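You operate a simulated robot arm through the tools that you are given. There is no shell and no other tool.

You run a simulated robot arm. Do the job below in one go: nothing can be reset, and whatever is moved stays where it is left.

TASK
Match the shade of the card with green paper in the colour viewer.
Fine: switch the viewer on; press KEEP once at the match, then put the card back; the other two cards stay, none of them kept.

Only the result counts: the job must be done as asked and must still hold three seconds after the hand-in. Knocking over, shifting, dropping, spilling or breaking anything else fails it.

THE ROBOT
A 6-joint arm with a fingered hand, fixed in place. Base frame: the origin is on the floor under the middle of its stand, x ahead of it, y to its left, z up. Lengths are in m, angles in rad, forces in N, time in s.
With the tool pointing down near the work surface it reaches from about 0.32 to 0.82 m from the base axis. Its first joint turns from -2.897 to 2.897 rad. Payload 4 kg.
The TCP is the grasp point between the finger pads, 0.026 m short of the fingertips. In the tool frame z runs along the fingers and y along their closing line. The gripper opens to 0.132 m; its body begins 0.073 m behind the TCP. The gripper is a hand of 5 fingers: y runs from the thumb to the fingers, the wrist lies at [0, 0, -0.239] in the tool frame, and closing takes about 1.5 s.
Orientation is told as [roll, pitch, yaw] about the base's x, y, z axes, in that order, counted from this pose: with the fingers straight down and closing along the base's y, the tool's x points along the base's -x, its y along +y and its z along -z.

THE INTERFACE
- The arm moves only by the tool arm_command. Its argument "deltas" is a list of rows, each an object (a shift or turn left out is 0, a gripper value left out holds the last) with "travel": the shift along the base's x, y, z in mm, a list of three; "delta_rot": the turn, a rotation vector about the base's x, y, z in rad, a list of three. In form: [{"travel": [x, y, z], "delta_rot": [rx, ry, rz]}, ...]. A call has 1 to 20 rows; each row shifts and turns the commanded pose from where the row before left it. "hand" is the finger opening in mm, from 0 to 132, set as the call begins (left out, the last holds). A row lasts 0.2 s, in which the tool goes at most 0.05 m and 0.15 rad; a call with a longer step from one row to the next is refused whole, and so is a gripper value outside its range. Where a pose cannot be reached the arm comes as near as it can. A force on the tool above 40 N (or 10 N above the force at the start of the call, whichever is more), or a blocked arm, ends the call early, and 0.2 s more pass. Each finger travels about 0.045 m/s and halts on what it meets, pressing with about 32 N; the grip force reading is that of the motor and also rises with nothing between the fingers. The clock runs only during rows and for 0.2 s after the last one: add rows that do not move to give the fingers time. It gives the time, the measured TCP pose, the force on the tool (base axes), the opening and the grip force at its end, in the units of the frame above (readings bear some noise), with the torque about the TCP (base axes, N m) and any sound that the robot's microphone picked up, and new pictures: "show" is both (left out), scene, wrist or none.
- Cameras (640 x 400 px; columns grow to the right, rows downward): "scene" is fixed at [0.2285, 0.4973, 1.5932]; the picture's right is [-0.81, -0.58, 0.00], its down [-0.35, 0.49, -0.80] and it looks along [0.46, -0.65, -0.60] (base axes); focal length 354 px, centre (320, 200). "wrist" rides on the gripper at [0.084, 0.002, -0.097] in the tool frame; the picture's right is [-0.02, 1.00, 0.00], its down [-0.75, -0.02, -0.66] and it looks along [-0.66, -0.01, 0.75] (tool axes); focal length 270 px, centre (320, 200). There is no depth. A picture from a camera that has moved, and an enlarged one, comes with that camera's place and axes in the base frame and with its lens. The place of the scene camera against the robot may be out by one fixed shift of up to 0.012 m in any direction.
- finger_targets(finger1, finger2, finger3, finger4, thumb_bend): sets how far each is bent, from 0 (flat) to 1 (curled in); at 0.3 the hand is open as for a grip, at 0.7 the pads meet at the TCP. One left out holds its place. A second passes; each finger stops where it meets its share of the squeeze, and holds until it gets a number again. A gripper value or a shape takes the hand back. It gives what a move gives, with no picture; readings hold the bend of each and the force on the fingers (four entries, about 0 where the hand has none), thumb and palm.
- set_grasp(shape): the hand has 5 fingers and takes this shape, open, in about a second: jaw (thumb against the fingers, like two jaws); tri (thumb and two fingers); tip (a fingertip pinch); poke (one finger out to press); point (the index stretched); flat (the hand flat); cup (the hand cupped); fist (a fist). The gripper value then closes the fingers along that shape, each until it touches; the sizes above hold for jaw. It gives what a move gives, with no picture.
- close_up(camera, box): a new picture of the part [left, top, right, bottom] of that camera's present view, enlarged. No time passes.
- hand_in(): hands the job in; it is judged then, once.

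Places have to be worked out from the pictures, the camera data and where the tool is seen. Open the gripper and draw the arm clear of the work before you hand the job in, unless the task says otherwise.

The tools are called after "Call:" as a command line: name --argument value ..., lists and objects as JSON in quotes. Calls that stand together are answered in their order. arm_command: Moves the arm, as the interface text tells. Its arguments: {"type":"object","properties":{"deltas":{"type":"array","items":{"type":"object","properties":{"travel":{"type":"array","items":{"type":"number"}},"delta_rot":{"type":"array","items":{"type":"number"}}}}},"hand":{"type":"number"},"show":{"type":"string","enum":["both","scene","wrist","none"]}},"required":["deltas"]} The other tools are called the same way: set_grasp (shape) gives the hand a shape; finger_targets (finger1, finger2, finger3, finger4, thumb_bend) moves the fingers one by one; close_up (camera, box) takes an enlarged picture of a part of a camera's view; hand_in () hands the job in.

At the start:

```text
time: 0.0
tcp_pos: [0.4946, -0.2338, 1.1865]
tool_rot: [0.0, 0.001, 0.0]
contact_force: [0.5, 0.5, -0.7]
wrist_torque: [-0.04, -0.01, 0.0]
grip_width: 0.1315
finger_force: 0.1
shape: jaw
bend: [0.3, 0.3, 0.3, 0.3, 0.3]
finger forces: [0.0, 0.0, 0.0, 0.0, 0.1, 0.0]
```

scene: 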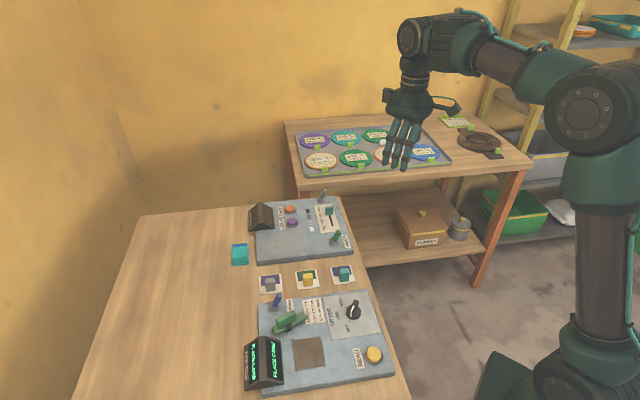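
wrist: 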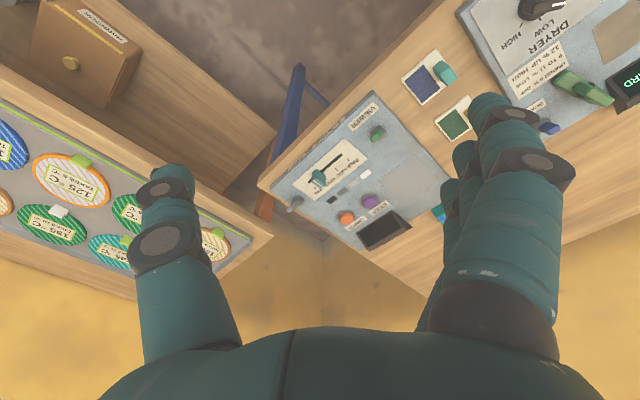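

I'll start by looking at the scene in detail; the viewer seems to be the farther panel with a slider, and three cards lie between two devices.

Call:
close_up --camera "scene" --box '[220, 180, 380, 280]'

Call:
close_up --camera "scene" --box '[220, 250, 420, 400]'

Call:
close_up --camera "wrist" --box '[250, 0, 640, 260]'

```text
4.00 times, centred on (300, 230) of scene
camera zoom: at [0.2285, 0.4973, 1.5932], right [-0.81, -0.58, 0.0], down [-0.35, 0.49, -0.8], along [0.46, -0.65, -0.6], focal length 1414 px, centre (400, 80)
```

zoom: 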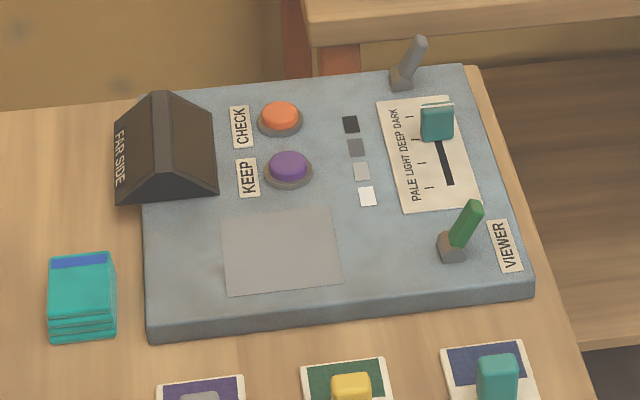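

```text
2.67 times, centred on (320, 325) of scene
camera zoom: at [0.2285, 0.4973, 1.5932], right [-0.81, -0.58, 0.0], down [-0.35, 0.49, -0.8], along [0.46, -0.65, -0.6], focal length 943 px, centre (320, -133)
```

zoom: 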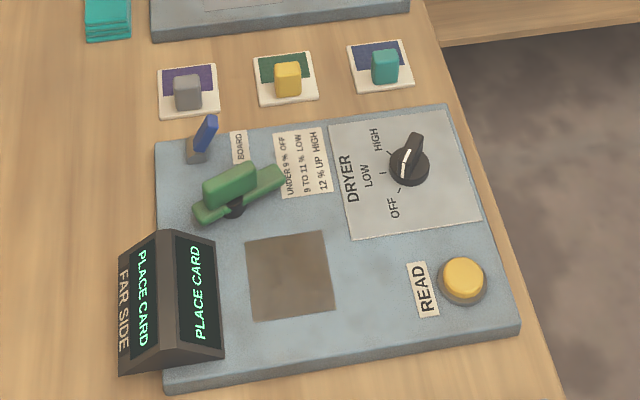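

```text
1.54 times, centred on (445, 130) of wrist
camera zoom: at [0.4106, -0.2326, 1.2847], right [0.02, 1.0, 0.0], down [0.75, -0.02, 0.66], along [0.66, -0.01, -0.75], focal length 416 px, centre (128, 308)
```

zoom: 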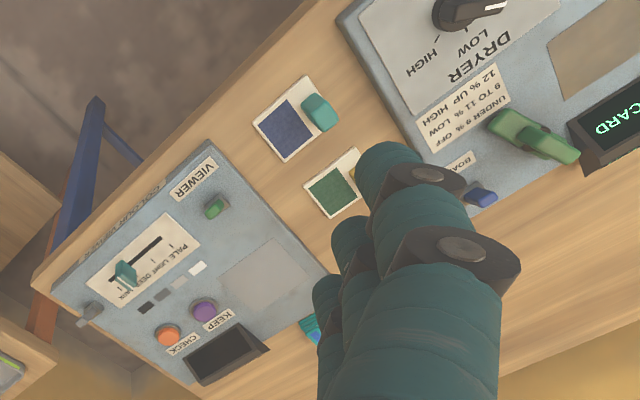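

The table with the viewer is set at about 45° to the base, surface near z≈0.85. I'll move the hand with a yaw to look squarely at the viewer and the cards from above.

Call:
arm_command --deltas '[{"travel": [20, -8, 0], "delta_rot": [0, 0, 0.15]}, {"travel": [20, -8, 0], "delta_rot": [0, 0, 0.15]}, {"travel": [20, -8, 0], "delta_rot": [0, 0, 0.15]}, {"travel": [20, -8, 0], "delta_rot": [0, 0, 0.15]}, {"travel": [20, -8, 0], "delta_rot": [0, 0, 0.15]}, {"travel": [0, 0, 0]}]' --show "both"

```text
time: 1.4
tcp_pos: [0.5935, -0.2754, 1.1878]
tool_rot: [-0.001, 0.0, 0.753]
contact_force: [0.6, -0.3, -0.9]
wrist_torque: [-0.05, 0.0, 0.03]
grip_width: 0.1319
finger_force: 0.0
shape: jaw
bend: [0.3, 0.3, 0.3, 0.3, 0.3]
finger forces: [0.0, 0.1, 0.0, 0.0, 0.0, 0.1]
camera wrist: at [0.5318, -0.3317, 1.2841], right [-0.67, 0.74, 0.0], down [0.56, 0.5, 0.66], along [0.49, 0.44, -0.75], focal length 270 px, centre (320, 200)
```

scene: 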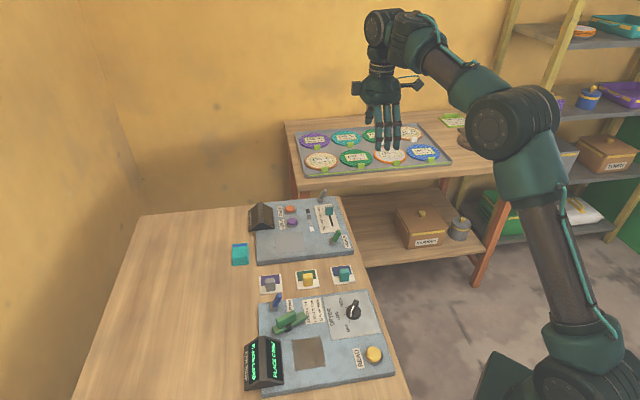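
wrist: 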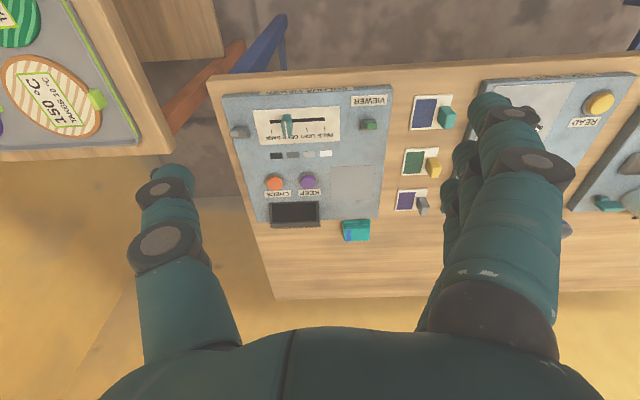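

The wrist now sees the viewer and the cards. I'll zoom in for details and measurements.

Call:
close_up --camera "wrist" --box '[210, 70, 410, 250]'

Call:
close_up --camera "wrist" --box '[370, 70, 490, 240]'

Call:
close_up --camera "scene" --box '[240, 180, 360, 255]'

Call:
close_up --camera "scene" --box '[250, 240, 370, 315]'

```text
2.22 times, centred on (310, 160) of wrist
camera zoom: at [0.5318, -0.3317, 1.2841], right [-0.67, 0.74, 0.0], down [0.56, 0.5, 0.66], along [0.49, 0.44, -0.75], focal length 601 px, centre (342, 289)
```

zoom: 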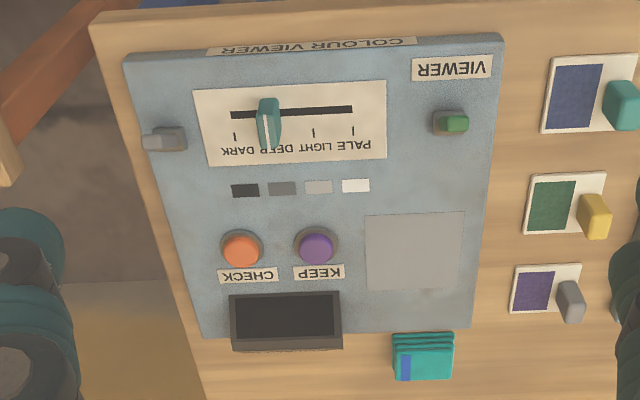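

```text
2.35 times, centred on (430, 155) of wrist
camera zoom: at [0.5318, -0.3317, 1.2841], right [-0.67, 0.74, 0.0], down [0.56, 0.5, 0.66], along [0.49, 0.44, -0.75], focal length 636 px, centre (61, 306)
```

zoom: 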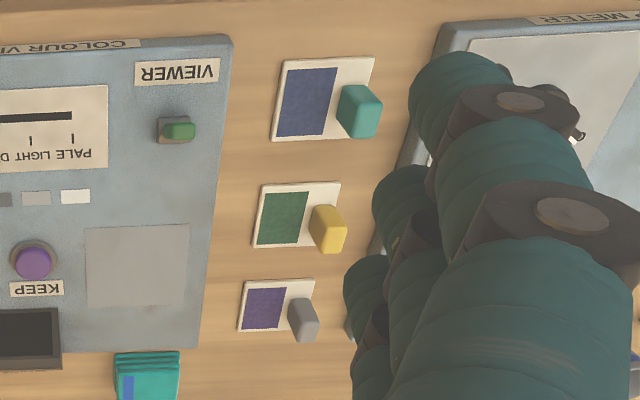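

```text
5.33 times, centred on (300, 218) of scene
camera zoom: at [0.2285, 0.4973, 1.5932], right [-0.81, -0.58, 0.0], down [-0.35, 0.49, -0.8], along [0.46, -0.65, -0.6], focal length 1885 px, centre (427, 107)
```

zoom: 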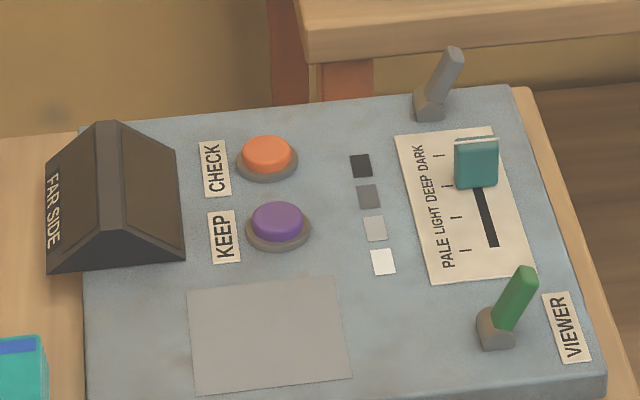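

```text
5.33 times, centred on (310, 278) of scene
camera zoom: at [0.2285, 0.4973, 1.5932], right [-0.81, -0.58, 0.0], down [-0.35, 0.49, -0.8], along [0.46, -0.65, -0.6], focal length 1885 px, centre (373, -213)
```

zoom: 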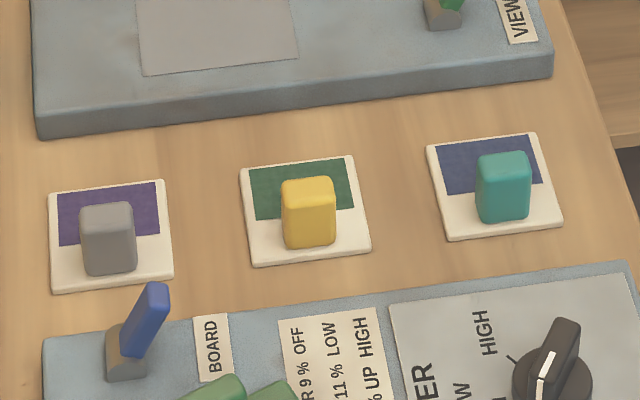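

Stereo from the two wrist views puts the cards at z≈0.85–0.86, with knob handles (about 12×28 mm) thin along the tool's y. The cards are close together, so I'll try the narrow "tip" pinch in the air and see how it looks.

Call:
set_grasp --shape "tip"

Call:
arm_command --deltas '[{"travel": [0, 0, 0]}]' --show "both"

```text
time: 2.3
tcp_pos: [0.5944, -0.276, 1.1865]
tool_rot: [0.001, 0.002, 0.751]
contact_force: [0.2, 0.1, 0.1]
wrist_torque: [0.0, 0.04, -0.03]
grip_width: 0.1319
finger_force: 0.1
shape: tip
bend: [0.0, 0.3, 0.3, 0.0, 0.3]
finger forces: [0.0, 0.1, 0.0, 0.1, 0.1, 0.1]
```

```text
time: 2.7
tcp_pos: [0.5923, -0.2763, 1.1875]
tool_rot: [-0.001, 0.001, 0.751]
contact_force: [-1.2, -0.6, -0.2]
wrist_torque: [-0.01, 0.02, 0.01]
grip_width: 0.1317
finger_force: 0.1
shape: tip
bend: [0.0, 0.3, 0.3, 0.0, 0.3]
finger forces: [0.1, 0.0, 0.0, 0.0, 0.0, 0.0]
camera wrist: at [0.5315, -0.3315, 1.2842], right [-0.67, 0.75, 0.0], down [0.56, 0.5, 0.66], along [0.49, 0.44, -0.75], focal length 270 px, centre (320, 200)
```

scene: 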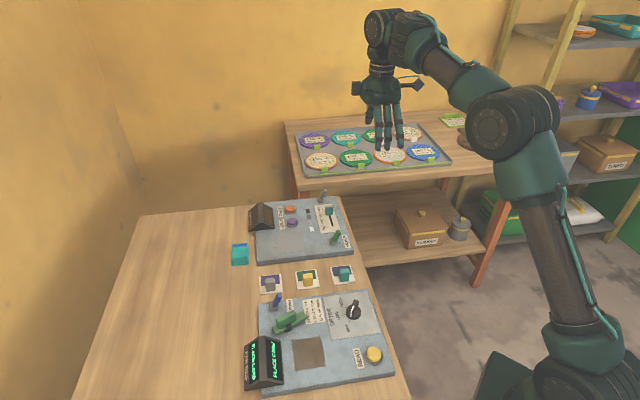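
wrist: 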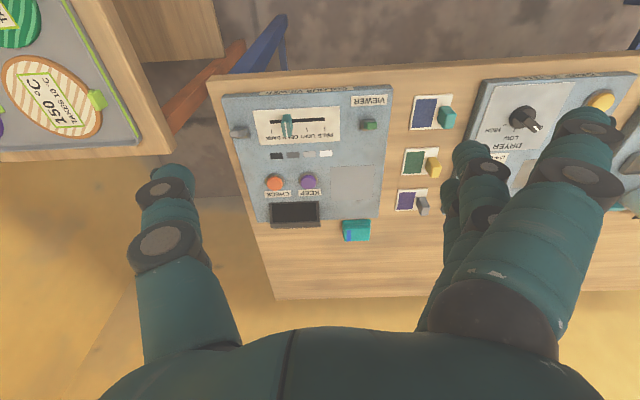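

In "tip" the outer fingers stay stretched, which could hit things. I'll check "tri".

Call:
set_grasp --shape "tri"

Call:
arm_command --deltas '[{"travel": [0, 0, 0]}]' --hand 50 --show "wrist"

Call:
arm_command --deltas '[{}, {}, {}, {}, {}]' --show "both"

```text
time: 3.6
tcp_pos: [0.594, -0.2748, 1.1862]
tool_rot: [0.001, -0.001, 0.752]
contact_force: [0.5, 0.7, -0.7]
wrist_torque: [0.0, 0.03, -0.02]
grip_width: 0.1318
finger_force: 0.2
shape: tri
bend: [0.0, 0.3, 0.3, 0.0, 0.3]
finger forces: [0.1, 0.1, 0.0, 0.0, 0.0, 0.0]
```

```text
time: 4.0
tcp_pos: [0.5946, -0.2754, 1.1875]
tool_rot: [0.0, 0.001, 0.75]
contact_force: [-0.5, -0.8, 0.4]
wrist_torque: [0.01, -0.03, 0.04]
grip_width: 0.0977
finger_force: 0.0
shape: tri
bend: [0.0, 0.65, 0.65, 0.0, 0.6]
finger forces: [0.0, 0.0, 0.1, 0.0, 0.0, 0.1]
camera wrist: at [0.5315, -0.3315, 1.2842], right [-0.67, 0.75, 0.0], down [0.56, 0.5, 0.66], along [0.49, 0.44, -0.75], focal length 270 px, centre (320, 200)
```

wrist: 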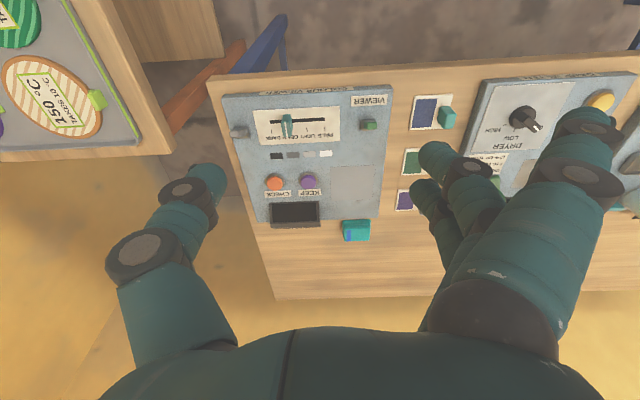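

```text
time: 5.2
tcp_pos: [0.5941, -0.2747, 1.1869]
tool_rot: [0.0, 0.001, 0.75]
contact_force: [-0.1, -0.9, -0.6]
wrist_torque: [0.01, 0.02, 0.02]
grip_width: 0.0508
finger_force: 0.1
shape: tri
bend: [0.0, 0.73, 0.73, 0.0, 0.7]
finger forces: [0.0, 0.1, 0.0, 0.0, 0.0, 0.0]
camera wrist: at [0.5315, -0.3315, 1.2842], right [-0.67, 0.75, 0.0], down [0.56, 0.5, 0.66], along [0.49, 0.44, -0.75], focal length 270 px, centre (320, 200)
```

scene: 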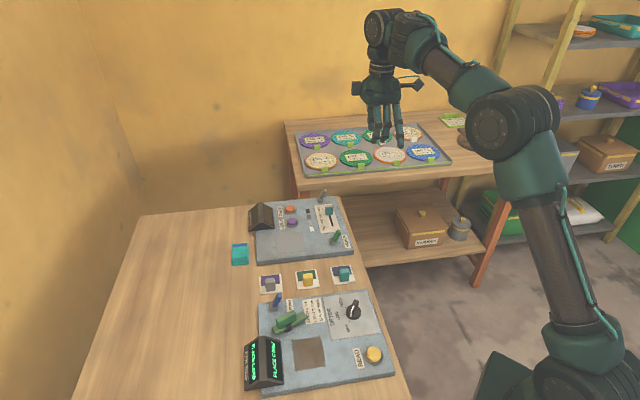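
wrist: 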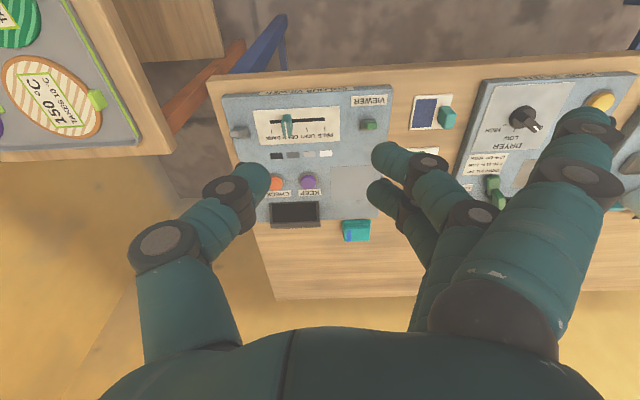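

"tri" also leaves the outer fingers stretched. I'll make my own shape: outer fingers curled in, the two middle fingers and thumb partly closed.

Call:
finger_targets --finger1 1.0 --finger2 0.55 --finger3 0.55 --finger4 1.0 --thumb_bend 0.55

Call:
arm_command --deltas '[{}, {}, {}]' --show "both"

Call:
close_up --camera "scene" --box '[320, 0, 480, 160]'

```text
time: 6.2
tcp_pos: [0.594, -0.2758, 1.1872]
tool_rot: [0.001, 0.0, 0.75]
contact_force: [0.3, -0.1, 0.9]
wrist_torque: [0.01, 0.02, 0.0]
grip_width: 0.05
finger_force: 0.1
shape: fingers
bend: [1.0, 0.55, 0.55, 1.0, 0.55]
finger forces: [0.0, 0.0, 0.0, 0.0, 0.0, 0.1]
```

```text
time: 7.0
tcp_pos: [0.593, -0.2749, 1.1857]
tool_rot: [0.0, 0.001, 0.75]
contact_force: [0.3, -0.4, -0.1]
wrist_torque: [-0.01, 0.0, -0.03]
grip_width: 0.0496
finger_force: 0.1
shape: fingers
bend: [1.0, 0.55, 0.55, 1.0, 0.55]
finger forces: [0.0, 0.0, 0.0, 0.1, 0.1, 0.0]
camera wrist: at [0.5315, -0.3315, 1.2842], right [-0.67, 0.75, 0.0], down [0.56, 0.5, 0.66], along [0.49, 0.44, -0.75], focal length 270 px, centre (320, 200)
```

scene: 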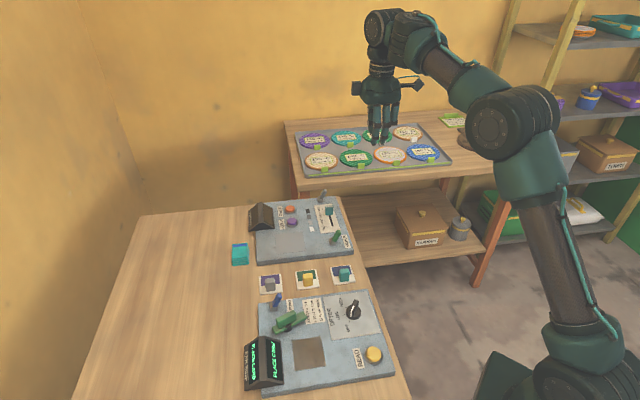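
wrist: 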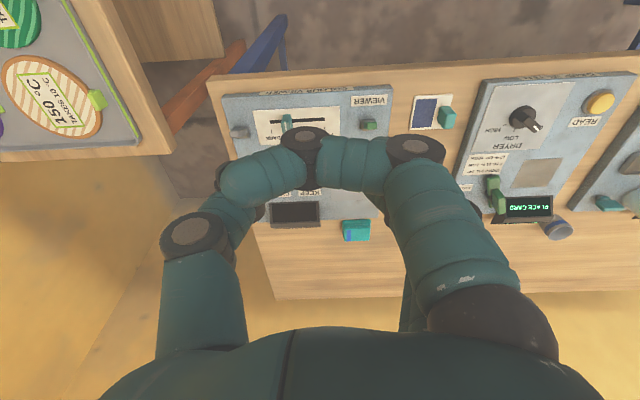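

```text
2.50 times, centred on (400, 80) of scene
camera zoom: at [0.2285, 0.4973, 1.5932], right [-0.81, -0.58, 0.0], down [-0.35, 0.49, -0.8], along [0.46, -0.65, -0.6], focal length 884 px, centre (120, 500)
```

zoom: 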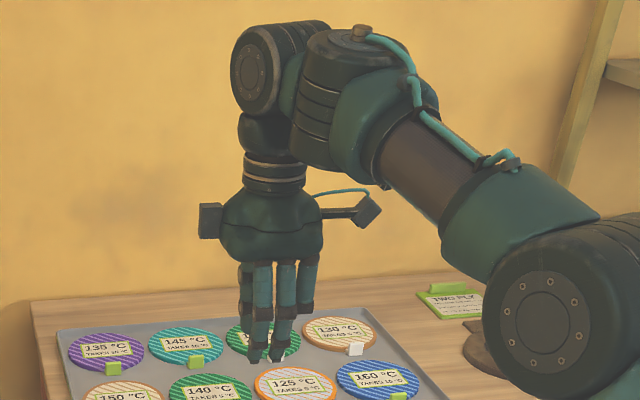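

Curling the outer fingers blocks the camera; I'll rather hold them at the same mid bend later. Now I'll look at the "poke" shape, which I'd use for the lever, slider and buttons.

Call:
set_grasp --shape "poke"

Call:
arm_command --deltas '[{}, {}, {}]' --show "both"

Call:
close_up --camera "scene" --box '[320, 0, 480, 160]'

```text
time: 7.9
tcp_pos: [0.5935, -0.2753, 1.186]
tool_rot: [-0.001, 0.003, 0.752]
contact_force: [0.2, -0.6, -0.9]
wrist_torque: [-0.01, -0.03, 0.03]
grip_width: 0.0001
finger_force: 0.0
shape: poke
bend: [1.0, 1.0, 1.0, 1.0, 0.47]
finger forces: [0.0, 0.0, 0.1, 0.0, 0.0, 0.0]
```

```text
time: 8.7
tcp_pos: [0.5932, -0.2772, 1.187]
tool_rot: [-0.001, -0.001, 0.751]
contact_force: [0.0, 0.3, -0.3]
wrist_torque: [0.0, -0.01, -0.01]
grip_width: 0.0
finger_force: 0.0
shape: poke
bend: [1.0, 1.0, 1.0, 1.0, 0.47]
finger forces: [0.1, 0.0, 0.1, 0.0, 0.1, 0.1]
camera wrist: at [0.5315, -0.3315, 1.2842], right [-0.67, 0.75, 0.0], down [0.56, 0.5, 0.66], along [0.49, 0.44, -0.75], focal length 270 px, centre (320, 200)
```

scene: 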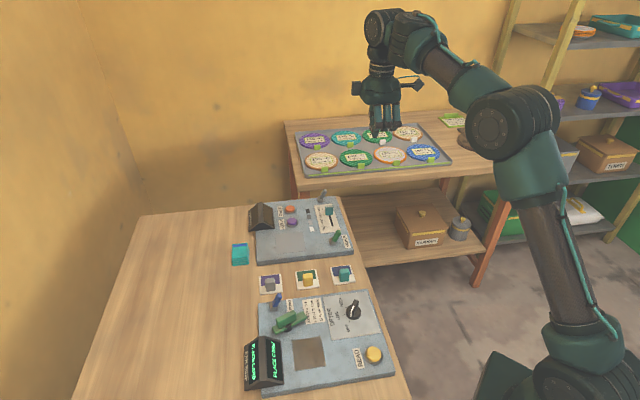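
wrist: 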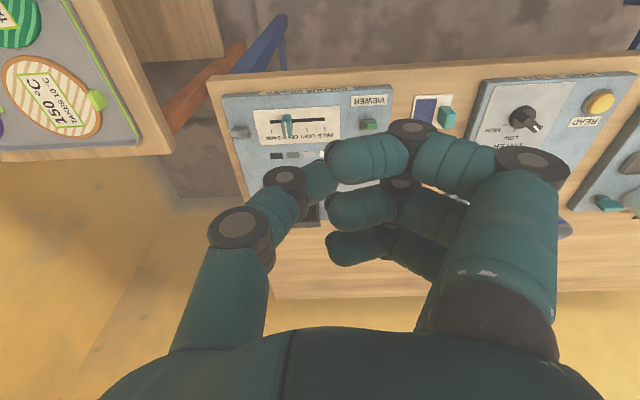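

```text
2.50 times, centred on (400, 80) of scene
camera zoom: at [0.2285, 0.4973, 1.5932], right [-0.81, -0.58, 0.0], down [-0.35, 0.49, -0.8], along [0.46, -0.65, -0.6], focal length 884 px, centre (120, 500)
```

zoom: 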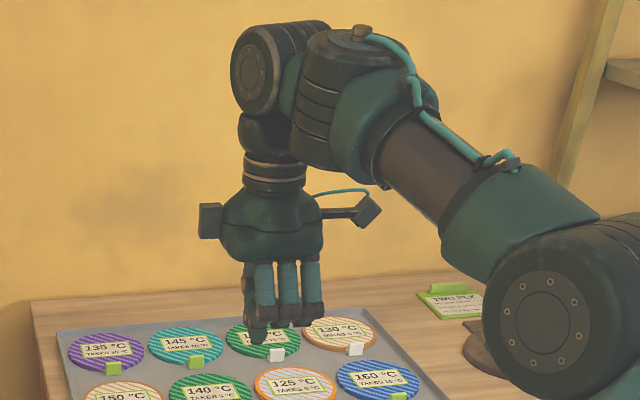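

"poke" uses the thumb as the pressing finger. I'll look at "point" too.

Call:
set_grasp --shape "point"

Call:
arm_command --deltas '[{}, {}]' --show "both"

Call:
close_up --camera "scene" --box '[320, 0, 480, 160]'

```text
time: 9.6
tcp_pos: [0.5938, -0.2757, 1.1864]
tool_rot: [0.0, 0.001, 0.751]
contact_force: [-0.8, -0.4, 0.0]
wrist_torque: [0.03, -0.03, 0.0]
grip_width: 0.1261
finger_force: 0.1
shape: point
bend: [0.28, 1.0, 1.0, 1.0, 0.55]
finger forces: [0.1, 0.0, 0.0, 0.1, 0.1, 0.0]
```

```text
time: 10.2
tcp_pos: [0.5935, -0.2746, 1.1862]
tool_rot: [-0.001, -0.001, 0.752]
contact_force: [0.2, 0.0, -0.1]
wrist_torque: [-0.03, 0.02, 0.01]
grip_width: 0.126
finger_force: 0.1
shape: point
bend: [0.28, 1.0, 1.0, 1.0, 0.55]
finger forces: [0.0, 0.0, 0.0, 0.0, 0.2, 0.1]
camera wrist: at [0.5315, -0.3315, 1.2842], right [-0.67, 0.75, 0.0], down [0.56, 0.5, 0.66], along [0.49, 0.44, -0.75], focal length 270 px, centre (320, 200)
```

scene: 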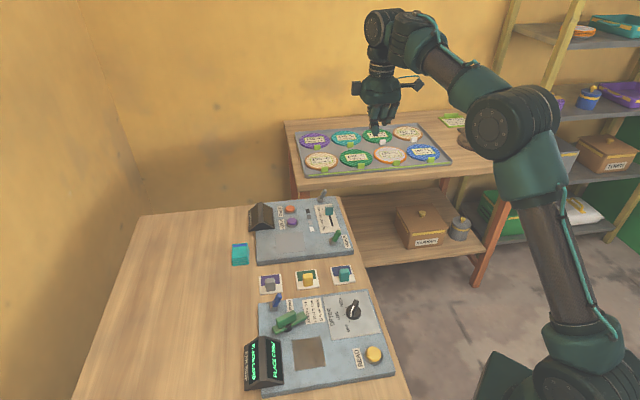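
wrist: 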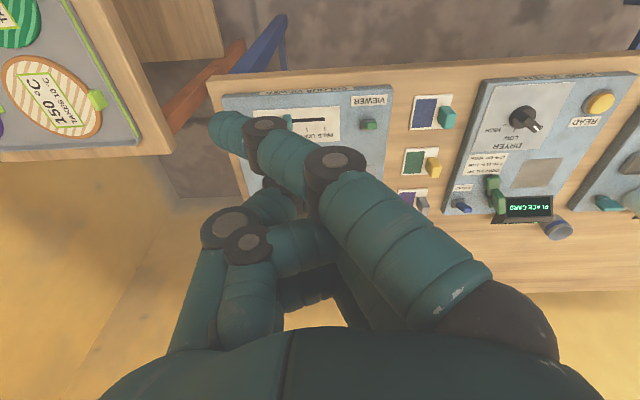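

```text
2.50 times, centred on (400, 80) of scene
camera zoom: at [0.2285, 0.4973, 1.5932], right [-0.81, -0.58, 0.0], down [-0.35, 0.49, -0.8], along [0.46, -0.65, -0.6], focal length 884 px, centre (120, 500)
```

zoom: 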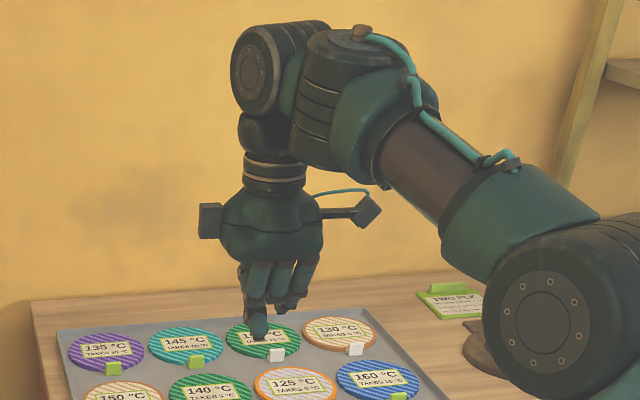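

The table looks turned by exactly 45°. I'll go back to the open jaw, align yaw to 0.785 and come lower over the viewer for accurate measurements.

Call:
set_grasp --shape "jaw"

Call:
arm_command --deltas '[{"travel": [20, 12, -34], "delta_rot": [0, 0, 0.034]}, {"travel": [20, 12, -34]}, {"travel": [20, 12, -34]}, {"travel": [18, 12, -34]}, {}, {}]' --show "both"

Call:
close_up --camera "wrist" --box '[150, 0, 470, 200]'

```text
time: 11.1
tcp_pos: [0.5934, -0.276, 1.1871]
tool_rot: [0.0, 0.002, 0.752]
contact_force: [0.1, 0.0, 0.9]
wrist_torque: [-0.04, 0.04, -0.01]
grip_width: 0.1318
finger_force: 0.2
shape: jaw
bend: [0.3, 0.3, 0.3, 0.3, 0.3]
finger forces: [0.0, 0.0, 0.1, 0.0, 0.0, 0.0]
```

```text
time: 12.5
tcp_pos: [0.6727, -0.2251, 1.05]
tool_rot: [0.0, 0.001, 0.785]
contact_force: [-0.2, -0.1, -0.7]
wrist_torque: [0.02, 0.02, 0.0]
grip_width: 0.1319
finger_force: 0.1
shape: jaw
bend: [0.3, 0.3, 0.3, 0.3, 0.3]
finger forces: [0.0, 0.1, 0.0, 0.0, 0.0, 0.1]
camera wrist: at [0.613, -0.2851, 1.1487], right [-0.69, 0.72, 0.0], down [0.54, 0.52, 0.66], along [0.48, 0.46, -0.75], focal length 270 px, centre (320, 200)
```

scene: 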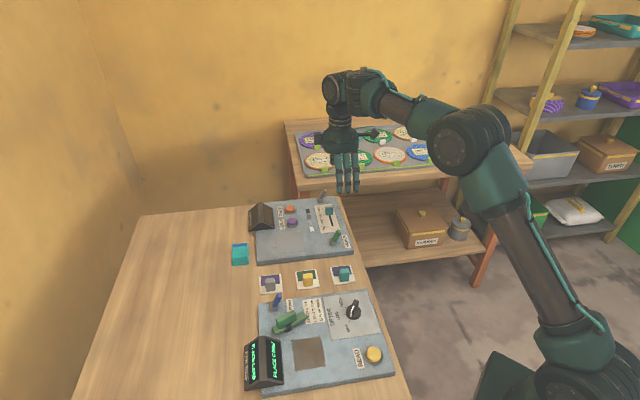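
wrist: 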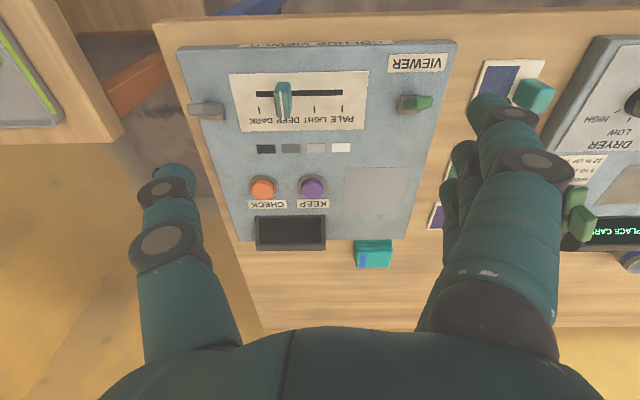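

```text
2.00 times, centred on (310, 100) of wrist
camera zoom: at [0.613, -0.2851, 1.1487], right [-0.69, 0.72, 0.0], down [0.54, 0.52, 0.66], along [0.48, 0.46, -0.75], focal length 541 px, centre (340, 400)
```

zoom: 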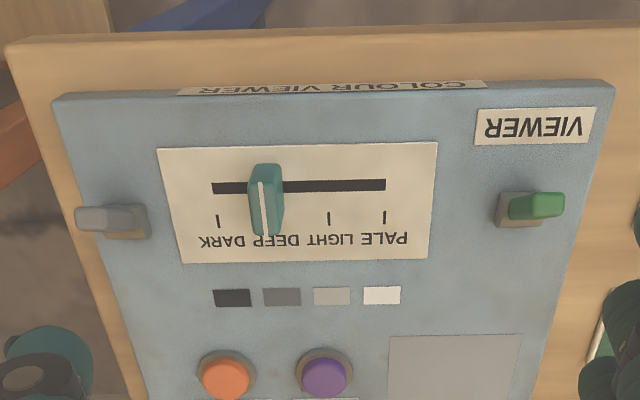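

Panel top is around z≈0.872, VIEWER lever leans toward the robot. To learn where the poking thumb tip sits relative to the TCP, I'll take the poke shape and lift only finger1 out of the camera's line of sight.

Call:
set_grasp --shape "poke"

Call:
finger_targets --finger1 0.2

Call:
arm_command --deltas '[{}]' --show "both"

Call:
close_up --camera "wrist" --box '[150, 50, 550, 300]'

Call:
close_up --camera "scene" --box '[270, 50, 430, 210]'

```text
time: 13.4
tcp_pos: [0.6738, -0.2273, 1.0519]
tool_rot: [0.0, -0.001, 0.783]
contact_force: [0.4, 0.3, -0.4]
wrist_torque: [-0.02, 0.0, -0.01]
grip_width: 0.0
finger_force: 0.1
shape: poke
bend: [1.0, 1.0, 1.0, 1.0, 0.47]
finger forces: [0.0, 0.1, 0.1, 0.0, 0.0, 0.1]
```

```text
time: 14.4
tcp_pos: [0.6734, -0.2268, 1.0518]
tool_rot: [-0.001, 0.0, 0.783]
contact_force: [0.0, 0.6, 0.2]
wrist_torque: [-0.04, 0.0, 0.0]
grip_width: 0.0766
finger_force: 0.1
shape: fingers
bend: [0.2, 1.0, 1.0, 1.0, 0.47]
finger forces: [0.1, 0.0, 0.1, 0.1, 0.0, 0.1]
```

```text
time: 14.8
tcp_pos: [0.6737, -0.2267, 1.0517]
tool_rot: [0.001, 0.0, 0.782]
contact_force: [-0.6, -0.5, 0.0]
wrist_torque: [0.02, -0.01, -0.01]
grip_width: 0.0764
finger_force: 0.1
shape: fingers
bend: [0.2, 1.0, 1.0, 1.0, 0.47]
finger forces: [0.1, 0.0, 0.1, 0.1, 0.0, 0.0]
camera wrist: at [0.6129, -0.2852, 1.1489], right [-0.69, 0.72, 0.0], down [0.54, 0.52, 0.66], along [0.48, 0.46, -0.75], focal length 270 px, centre (320, 200)
```

scene: 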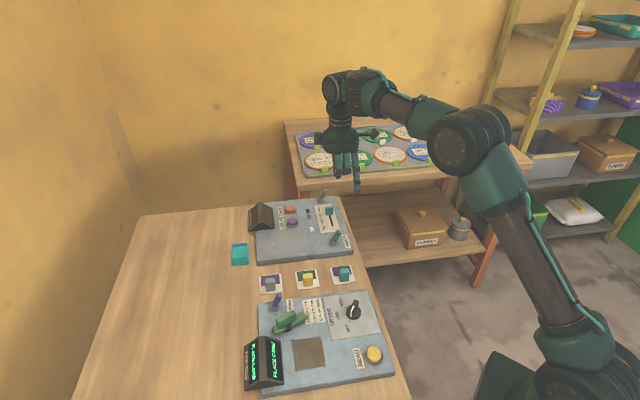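
wrist: 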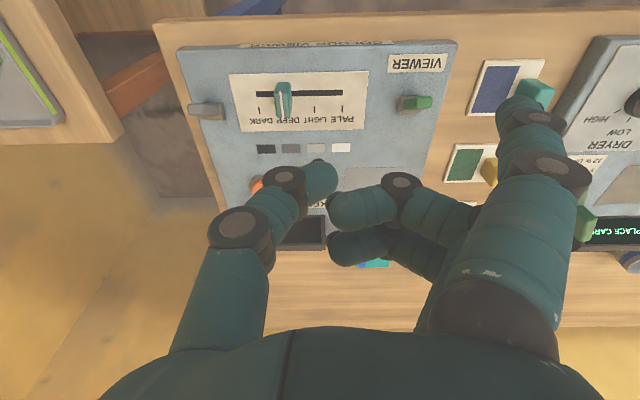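

```text
1.60 times, centred on (350, 175) of wrist
camera zoom: at [0.6129, -0.2852, 1.1489], right [-0.69, 0.72, 0.0], down [0.54, 0.52, 0.66], along [0.48, 0.46, -0.75], focal length 432 px, centre (272, 240)
```

zoom: 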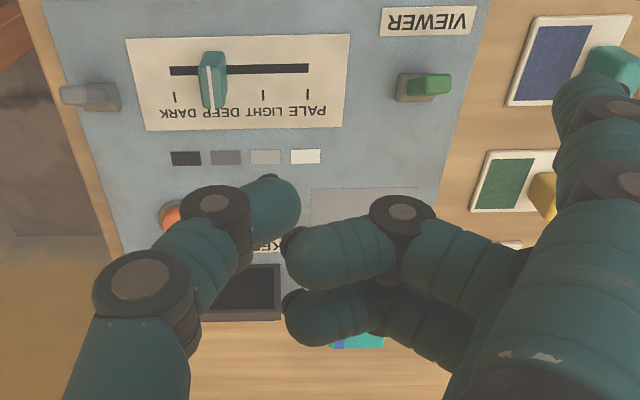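

```text
2.50 times, centred on (350, 130) of scene
camera zoom: at [0.2285, 0.4973, 1.5932], right [-0.81, -0.58, 0.0], down [-0.35, 0.49, -0.8], along [0.46, -0.65, -0.6], focal length 884 px, centre (245, 375)
```

zoom: 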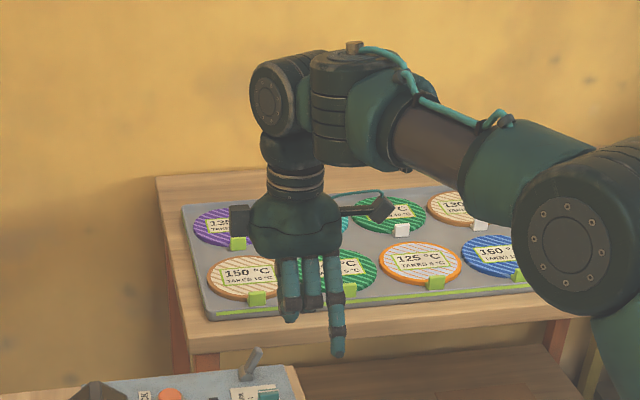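

The thumb tip in poke sits close to the tool axis, about 20 mm beyond the TCP. I'll take the poke shape and move to the robot side of the VIEWER lever, still above it, to check alignment.

Call:
set_grasp --shape "poke"

Call:
arm_command --deltas '[{"travel": [-29, 14, -30]}, {"travel": [-29, 14, -30]}, {"travel": [-28, 14, -31]}, {}, {}]' --show "both"

Call:
close_up --camera "scene" --box '[260, 140, 420, 260]'

```text
time: 15.7
tcp_pos: [0.6734, -0.2264, 1.0517]
tool_rot: [0.0, 0.002, 0.784]
contact_force: [-0.2, 0.9, -0.4]
wrist_torque: [0.0, -0.03, 0.05]
grip_width: 0.0
finger_force: 0.2
shape: poke
bend: [1.0, 1.0, 1.0, 1.0, 0.47]
finger forces: [0.0, 0.0, 0.1, 0.0, 0.0, 0.0]
```

```text
time: 16.9
tcp_pos: [0.5859, -0.1854, 0.9624]
tool_rot: [-0.001, 0.0, 0.785]
contact_force: [-0.8, -0.6, -0.3]
wrist_torque: [0.0, 0.02, 0.01]
grip_width: 0.0002
finger_force: 0.0
shape: poke
bend: [1.0, 1.0, 1.0, 1.0, 0.47]
finger forces: [0.1, 0.0, 0.0, 0.1, 0.1, 0.0]
camera wrist: at [0.5253, -0.2442, 1.0593], right [-0.69, 0.72, 0.0], down [0.54, 0.52, 0.66], along [0.48, 0.45, -0.75], focal length 270 px, centre (320, 200)
```

scene: 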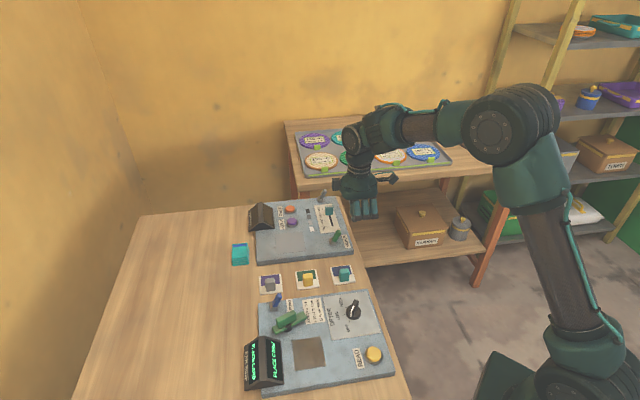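
wrist: 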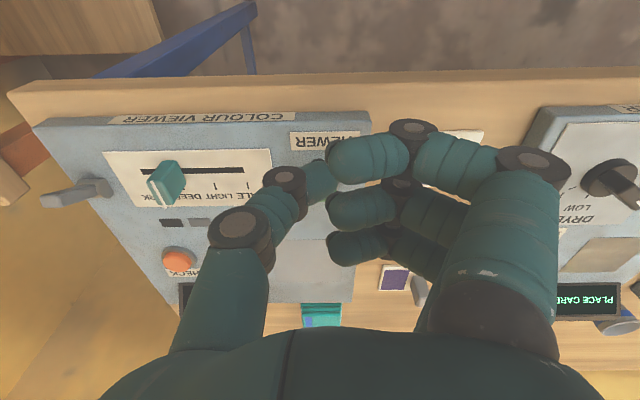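

```text
3.33 times, centred on (340, 200) of scene
camera zoom: at [0.2285, 0.4973, 1.5932], right [-0.81, -0.58, 0.0], down [-0.35, 0.49, -0.8], along [0.46, -0.65, -0.6], focal length 1178 px, centre (253, 200)
```

zoom: 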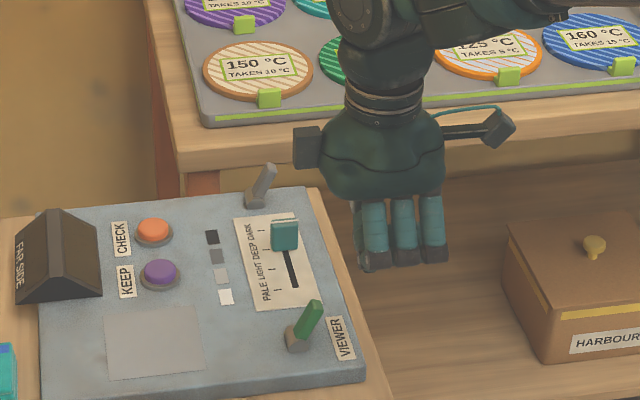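

Comparing views, the panel top is z≈0.860, lever base at about (0.635,−0.136) with its tip leaning to the robot. I'll lower the poke finger to mid-lever height on the robot side, checking for contact.

Call:
arm_command --deltas '[{"travel": [-3.5, 3.5, -15]}, {"travel": [0, 0, -15]}, {"travel": [0, 0, -14]}, {"travel": [0, 0, -13]}, {}]' --show "both"

Call:
close_up --camera "scene" --box '[260, 140, 420, 260]'

```text
time: 18.1
tcp_pos: [0.581, -0.181, 0.9032]
tool_rot: [-0.001, -0.001, 0.782]
contact_force: [-0.1, 0.2, -0.3]
wrist_torque: [0.02, 0.0, 0.01]
grip_width: 0.0002
finger_force: 0.0
shape: poke
bend: [1.0, 1.0, 1.0, 1.0, 0.47]
finger forces: [0.0, 0.0, 0.0, 0.1, 0.0, 0.0]
camera wrist: at [0.521, -0.2391, 1.001], right [-0.69, 0.72, 0.0], down [0.54, 0.52, 0.66], along [0.48, 0.45, -0.75], focal length 270 px, centre (320, 200)
```

scene: 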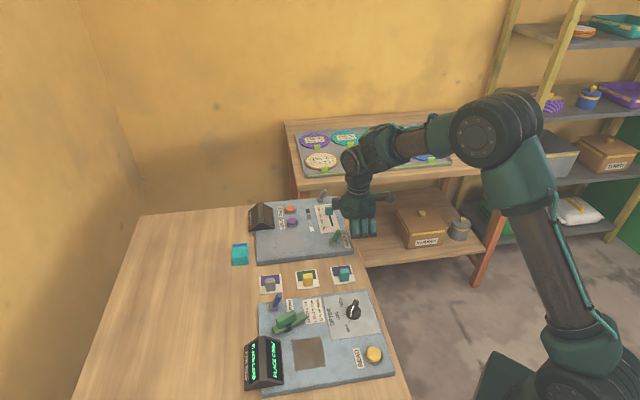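
wrist: 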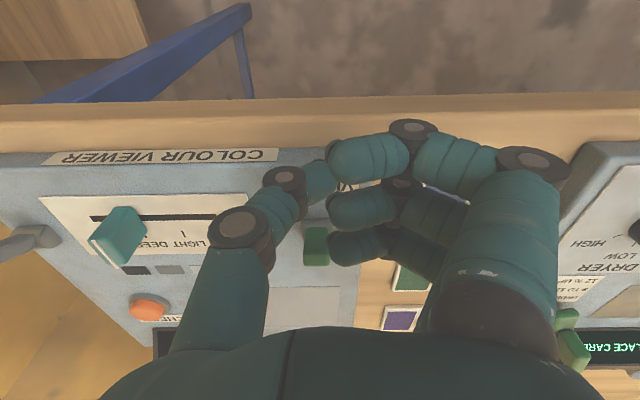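

```text
3.33 times, centred on (340, 200) of scene
camera zoom: at [0.2285, 0.4973, 1.5932], right [-0.81, -0.58, 0.0], down [-0.35, 0.49, -0.8], along [0.46, -0.65, -0.6], focal length 1178 px, centre (253, 200)
```

zoom: 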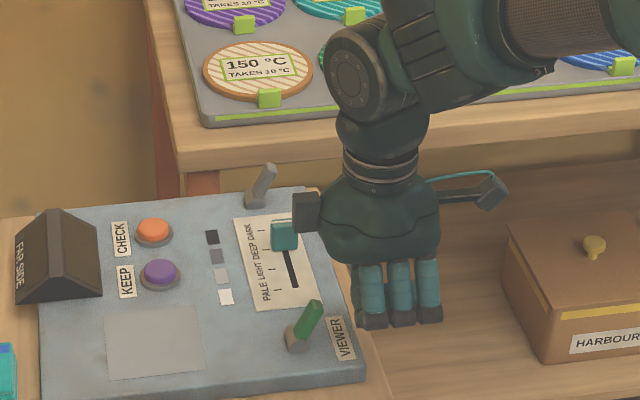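

The lever shows just beyond the thumb tip, roughly in line. Let me zoom in on it before pushing.

Call:
close_up --camera "wrist" --box '[220, 130, 420, 290]'

```text
2.50 times, centred on (320, 210) of wrist
camera zoom: at [0.521, -0.2391, 1.001], right [-0.69, 0.72, 0.0], down [0.54, 0.52, 0.66], along [0.48, 0.45, -0.75], focal length 676 px, centre (320, 175)
```

zoom: 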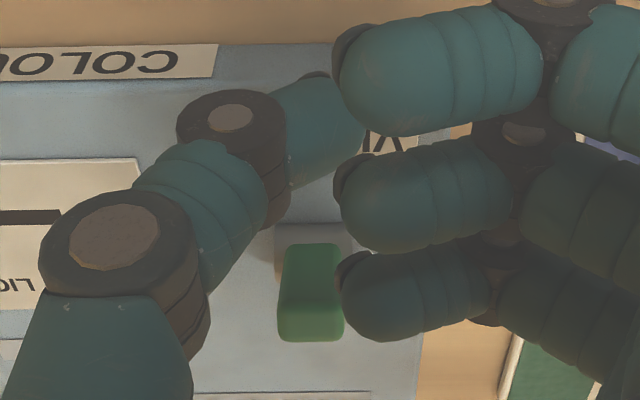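

The lever tip is at N≈0.33 (z≈0.90), in line with the thumb. I'll push it away from the robot (+n, i.e. equal +x and +y) step by step.

Call:
arm_command --deltas '[{"travel": [3, 7, 1]}, {"travel": [5, 5, 0]}, {"travel": [5, 5, 0]}, {"travel": [5, 5, 0]}, {"travel": [5, 5, 0]}, {"travel": [4, 4, 0]}, {"travel": [4, 4, 0]}, {"travel": [4, 4, 0]}, {"travel": [4, 4, 0]}]' --show "both"

Call:
close_up --camera "scene" --box '[240, 160, 400, 260]'

```text
time: 20.1
tcp_pos: [0.6203, -0.1417, 0.9047]
tool_rot: [0.002, 0.002, 0.78]
contact_force: [-12.3, -15.4, 4.0]
wrist_torque: [-0.41, 0.34, 0.09]
grip_width: 0.0
finger_force: 0.0
shape: poke
bend: [1.0, 1.0, 1.0, 1.0, 0.47]
finger forces: [0.0, 0.1, 0.1, 0.0, 20.0, 0.0]
heard: click
camera wrist: at [0.5601, -0.1985, 1.0022], right [-0.69, 0.73, 0.0], down [0.55, 0.52, 0.66], along [0.48, 0.45, -0.75], focal length 270 px, centre (320, 200)
```

scene: 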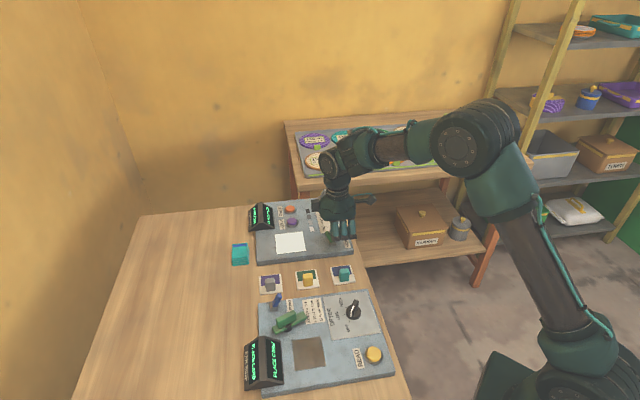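
wrist: 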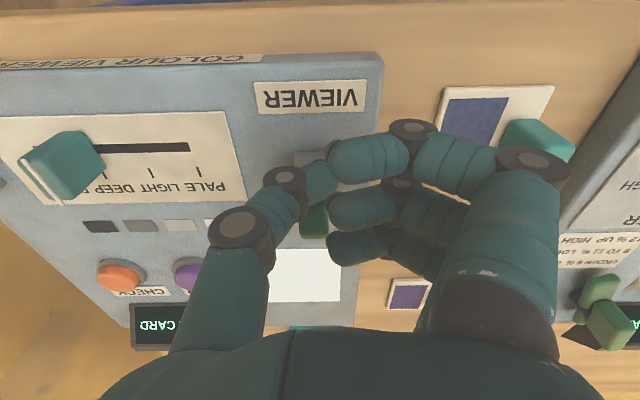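

```text
4.00 times, centred on (320, 210) of scene
camera zoom: at [0.2285, 0.4973, 1.5932], right [-0.81, -0.58, 0.0], down [-0.35, 0.49, -0.8], along [0.46, -0.65, -0.6], focal length 1414 px, centre (320, 160)
```

zoom: 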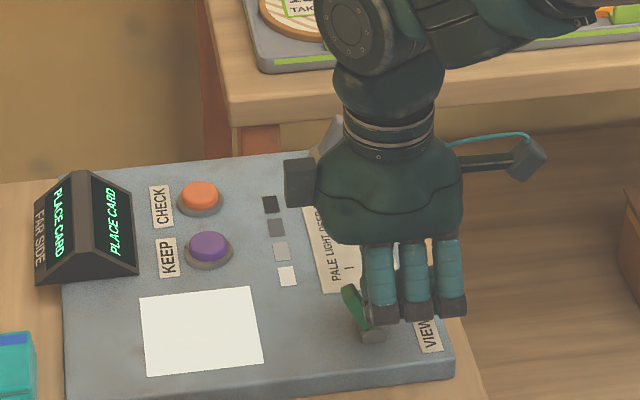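

A click, and the viewer now shows "PLACE CARD" with the patch lit. I'll back off toward the robot and rise.

Call:
arm_command --deltas '[{"travel": [-10, -10, 0]}, {"travel": [-15, -15, 0]}, {"travel": [-10, -10, 10]}, {"travel": [0, 0, 40]}, {"travel": [0, 0, 45]}, {}]' --show "scene"

Call:
close_up --camera "scene" --box '[240, 160, 400, 260]'

Call:
set_grasp --shape "jaw"

```text
time: 21.5
tcp_pos: [0.5866, -0.1739, 1.0012]
tool_rot: [0.0, -0.001, 0.784]
contact_force: [-0.1, 0.2, -0.4]
wrist_torque: [-0.03, 0.0, -0.03]
grip_width: 0.0
finger_force: 0.1
shape: poke
bend: [1.0, 1.0, 1.0, 1.0, 0.47]
finger forces: [0.0, 0.0, 0.0, 0.1, 0.0, 0.0]
```

scene: 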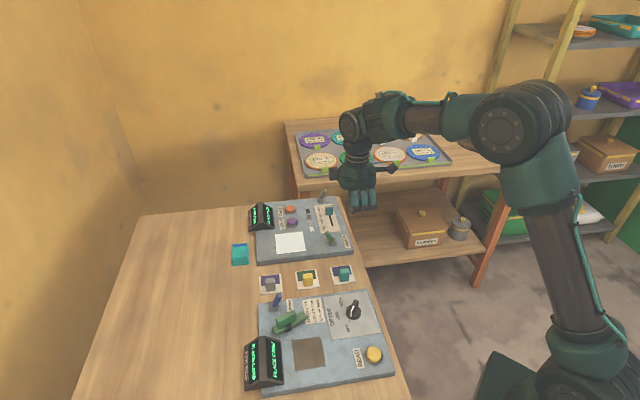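

```text
4.00 times, centred on (320, 210) of scene
camera zoom: at [0.2285, 0.4973, 1.5932], right [-0.81, -0.58, 0.0], down [-0.35, 0.49, -0.8], along [0.46, -0.65, -0.6], focal length 1414 px, centre (320, 160)
```

zoom: 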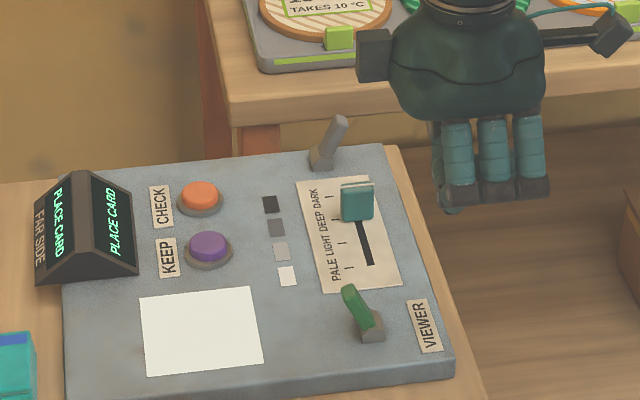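

```text
time: 22.4
tcp_pos: [0.5863, -0.1735, 1.0003]
tool_rot: [0.002, 0.001, 0.784]
contact_force: [-0.2, 0.0, 0.1]
wrist_torque: [0.01, 0.0, 0.02]
grip_width: 0.132
finger_force: 0.1
shape: jaw
bend: [0.3, 0.3, 0.3, 0.3, 0.3]
finger forces: [0.0, 0.1, 0.0, 0.0, 0.1, 0.0]
```

The lever stays over and the viewer is on. Now to the green card: I estimate the yellow handle at about (0.605, 0.022), top near z≈0.877. I'll move above it for a look.

Call:
arm_command --deltas '[{"travel": [3.7, 39.1, 0]}, {"travel": [3.7, 39.1, 0]}, {"travel": [3.7, 39.1, 0]}, {"travel": [3.6, 39.1, 0]}, {"travel": [3.6, 39, 0]}, {}, {}]' --show "both"

Call:
close_up --camera "wrist" --box '[180, 0, 500, 200]'

```text
time: 24.0
tcp_pos: [0.6057, 0.0224, 0.9981]
tool_rot: [-0.001, 0.0, 0.783]
contact_force: [0.1, 0.5, -0.3]
wrist_torque: [0.0, -0.03, 0.0]
grip_width: 0.1319
finger_force: 0.0
shape: jaw
bend: [0.3, 0.3, 0.3, 0.3, 0.3]
finger forces: [0.0, 0.0, 0.1, 0.0, 0.0, 0.1]
camera wrist: at [0.5447, -0.0354, 1.0949], right [-0.69, 0.72, 0.0], down [0.54, 0.52, 0.66], along [0.48, 0.45, -0.75], focal length 270 px, centre (320, 200)
```

scene: 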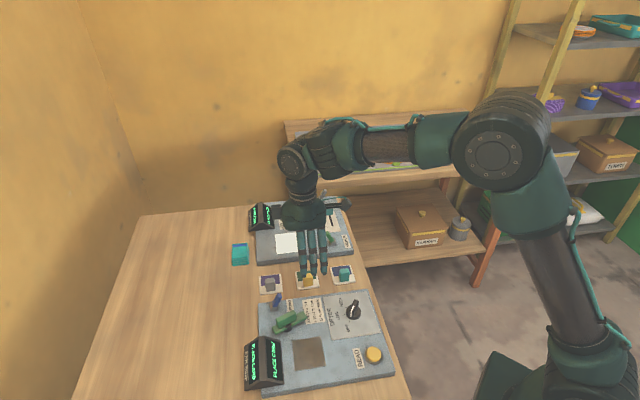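
wrist: 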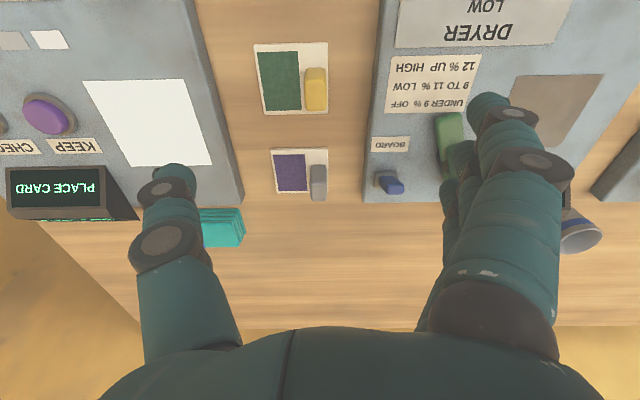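

```text
2.00 times, centred on (340, 100) of wrist
camera zoom: at [0.5447, -0.0354, 1.0949], right [-0.69, 0.72, 0.0], down [0.54, 0.52, 0.66], along [0.48, 0.45, -0.75], focal length 541 px, centre (280, 400)
```

zoom: 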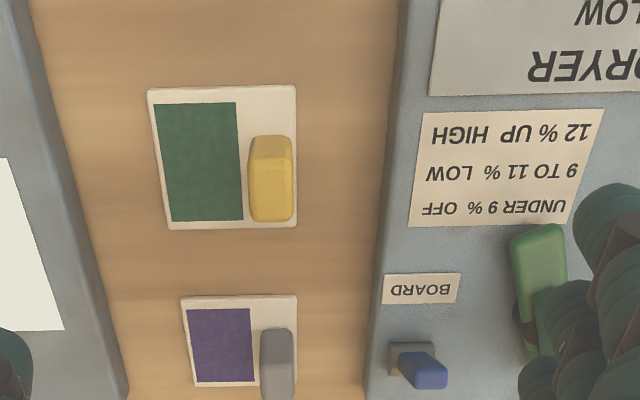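

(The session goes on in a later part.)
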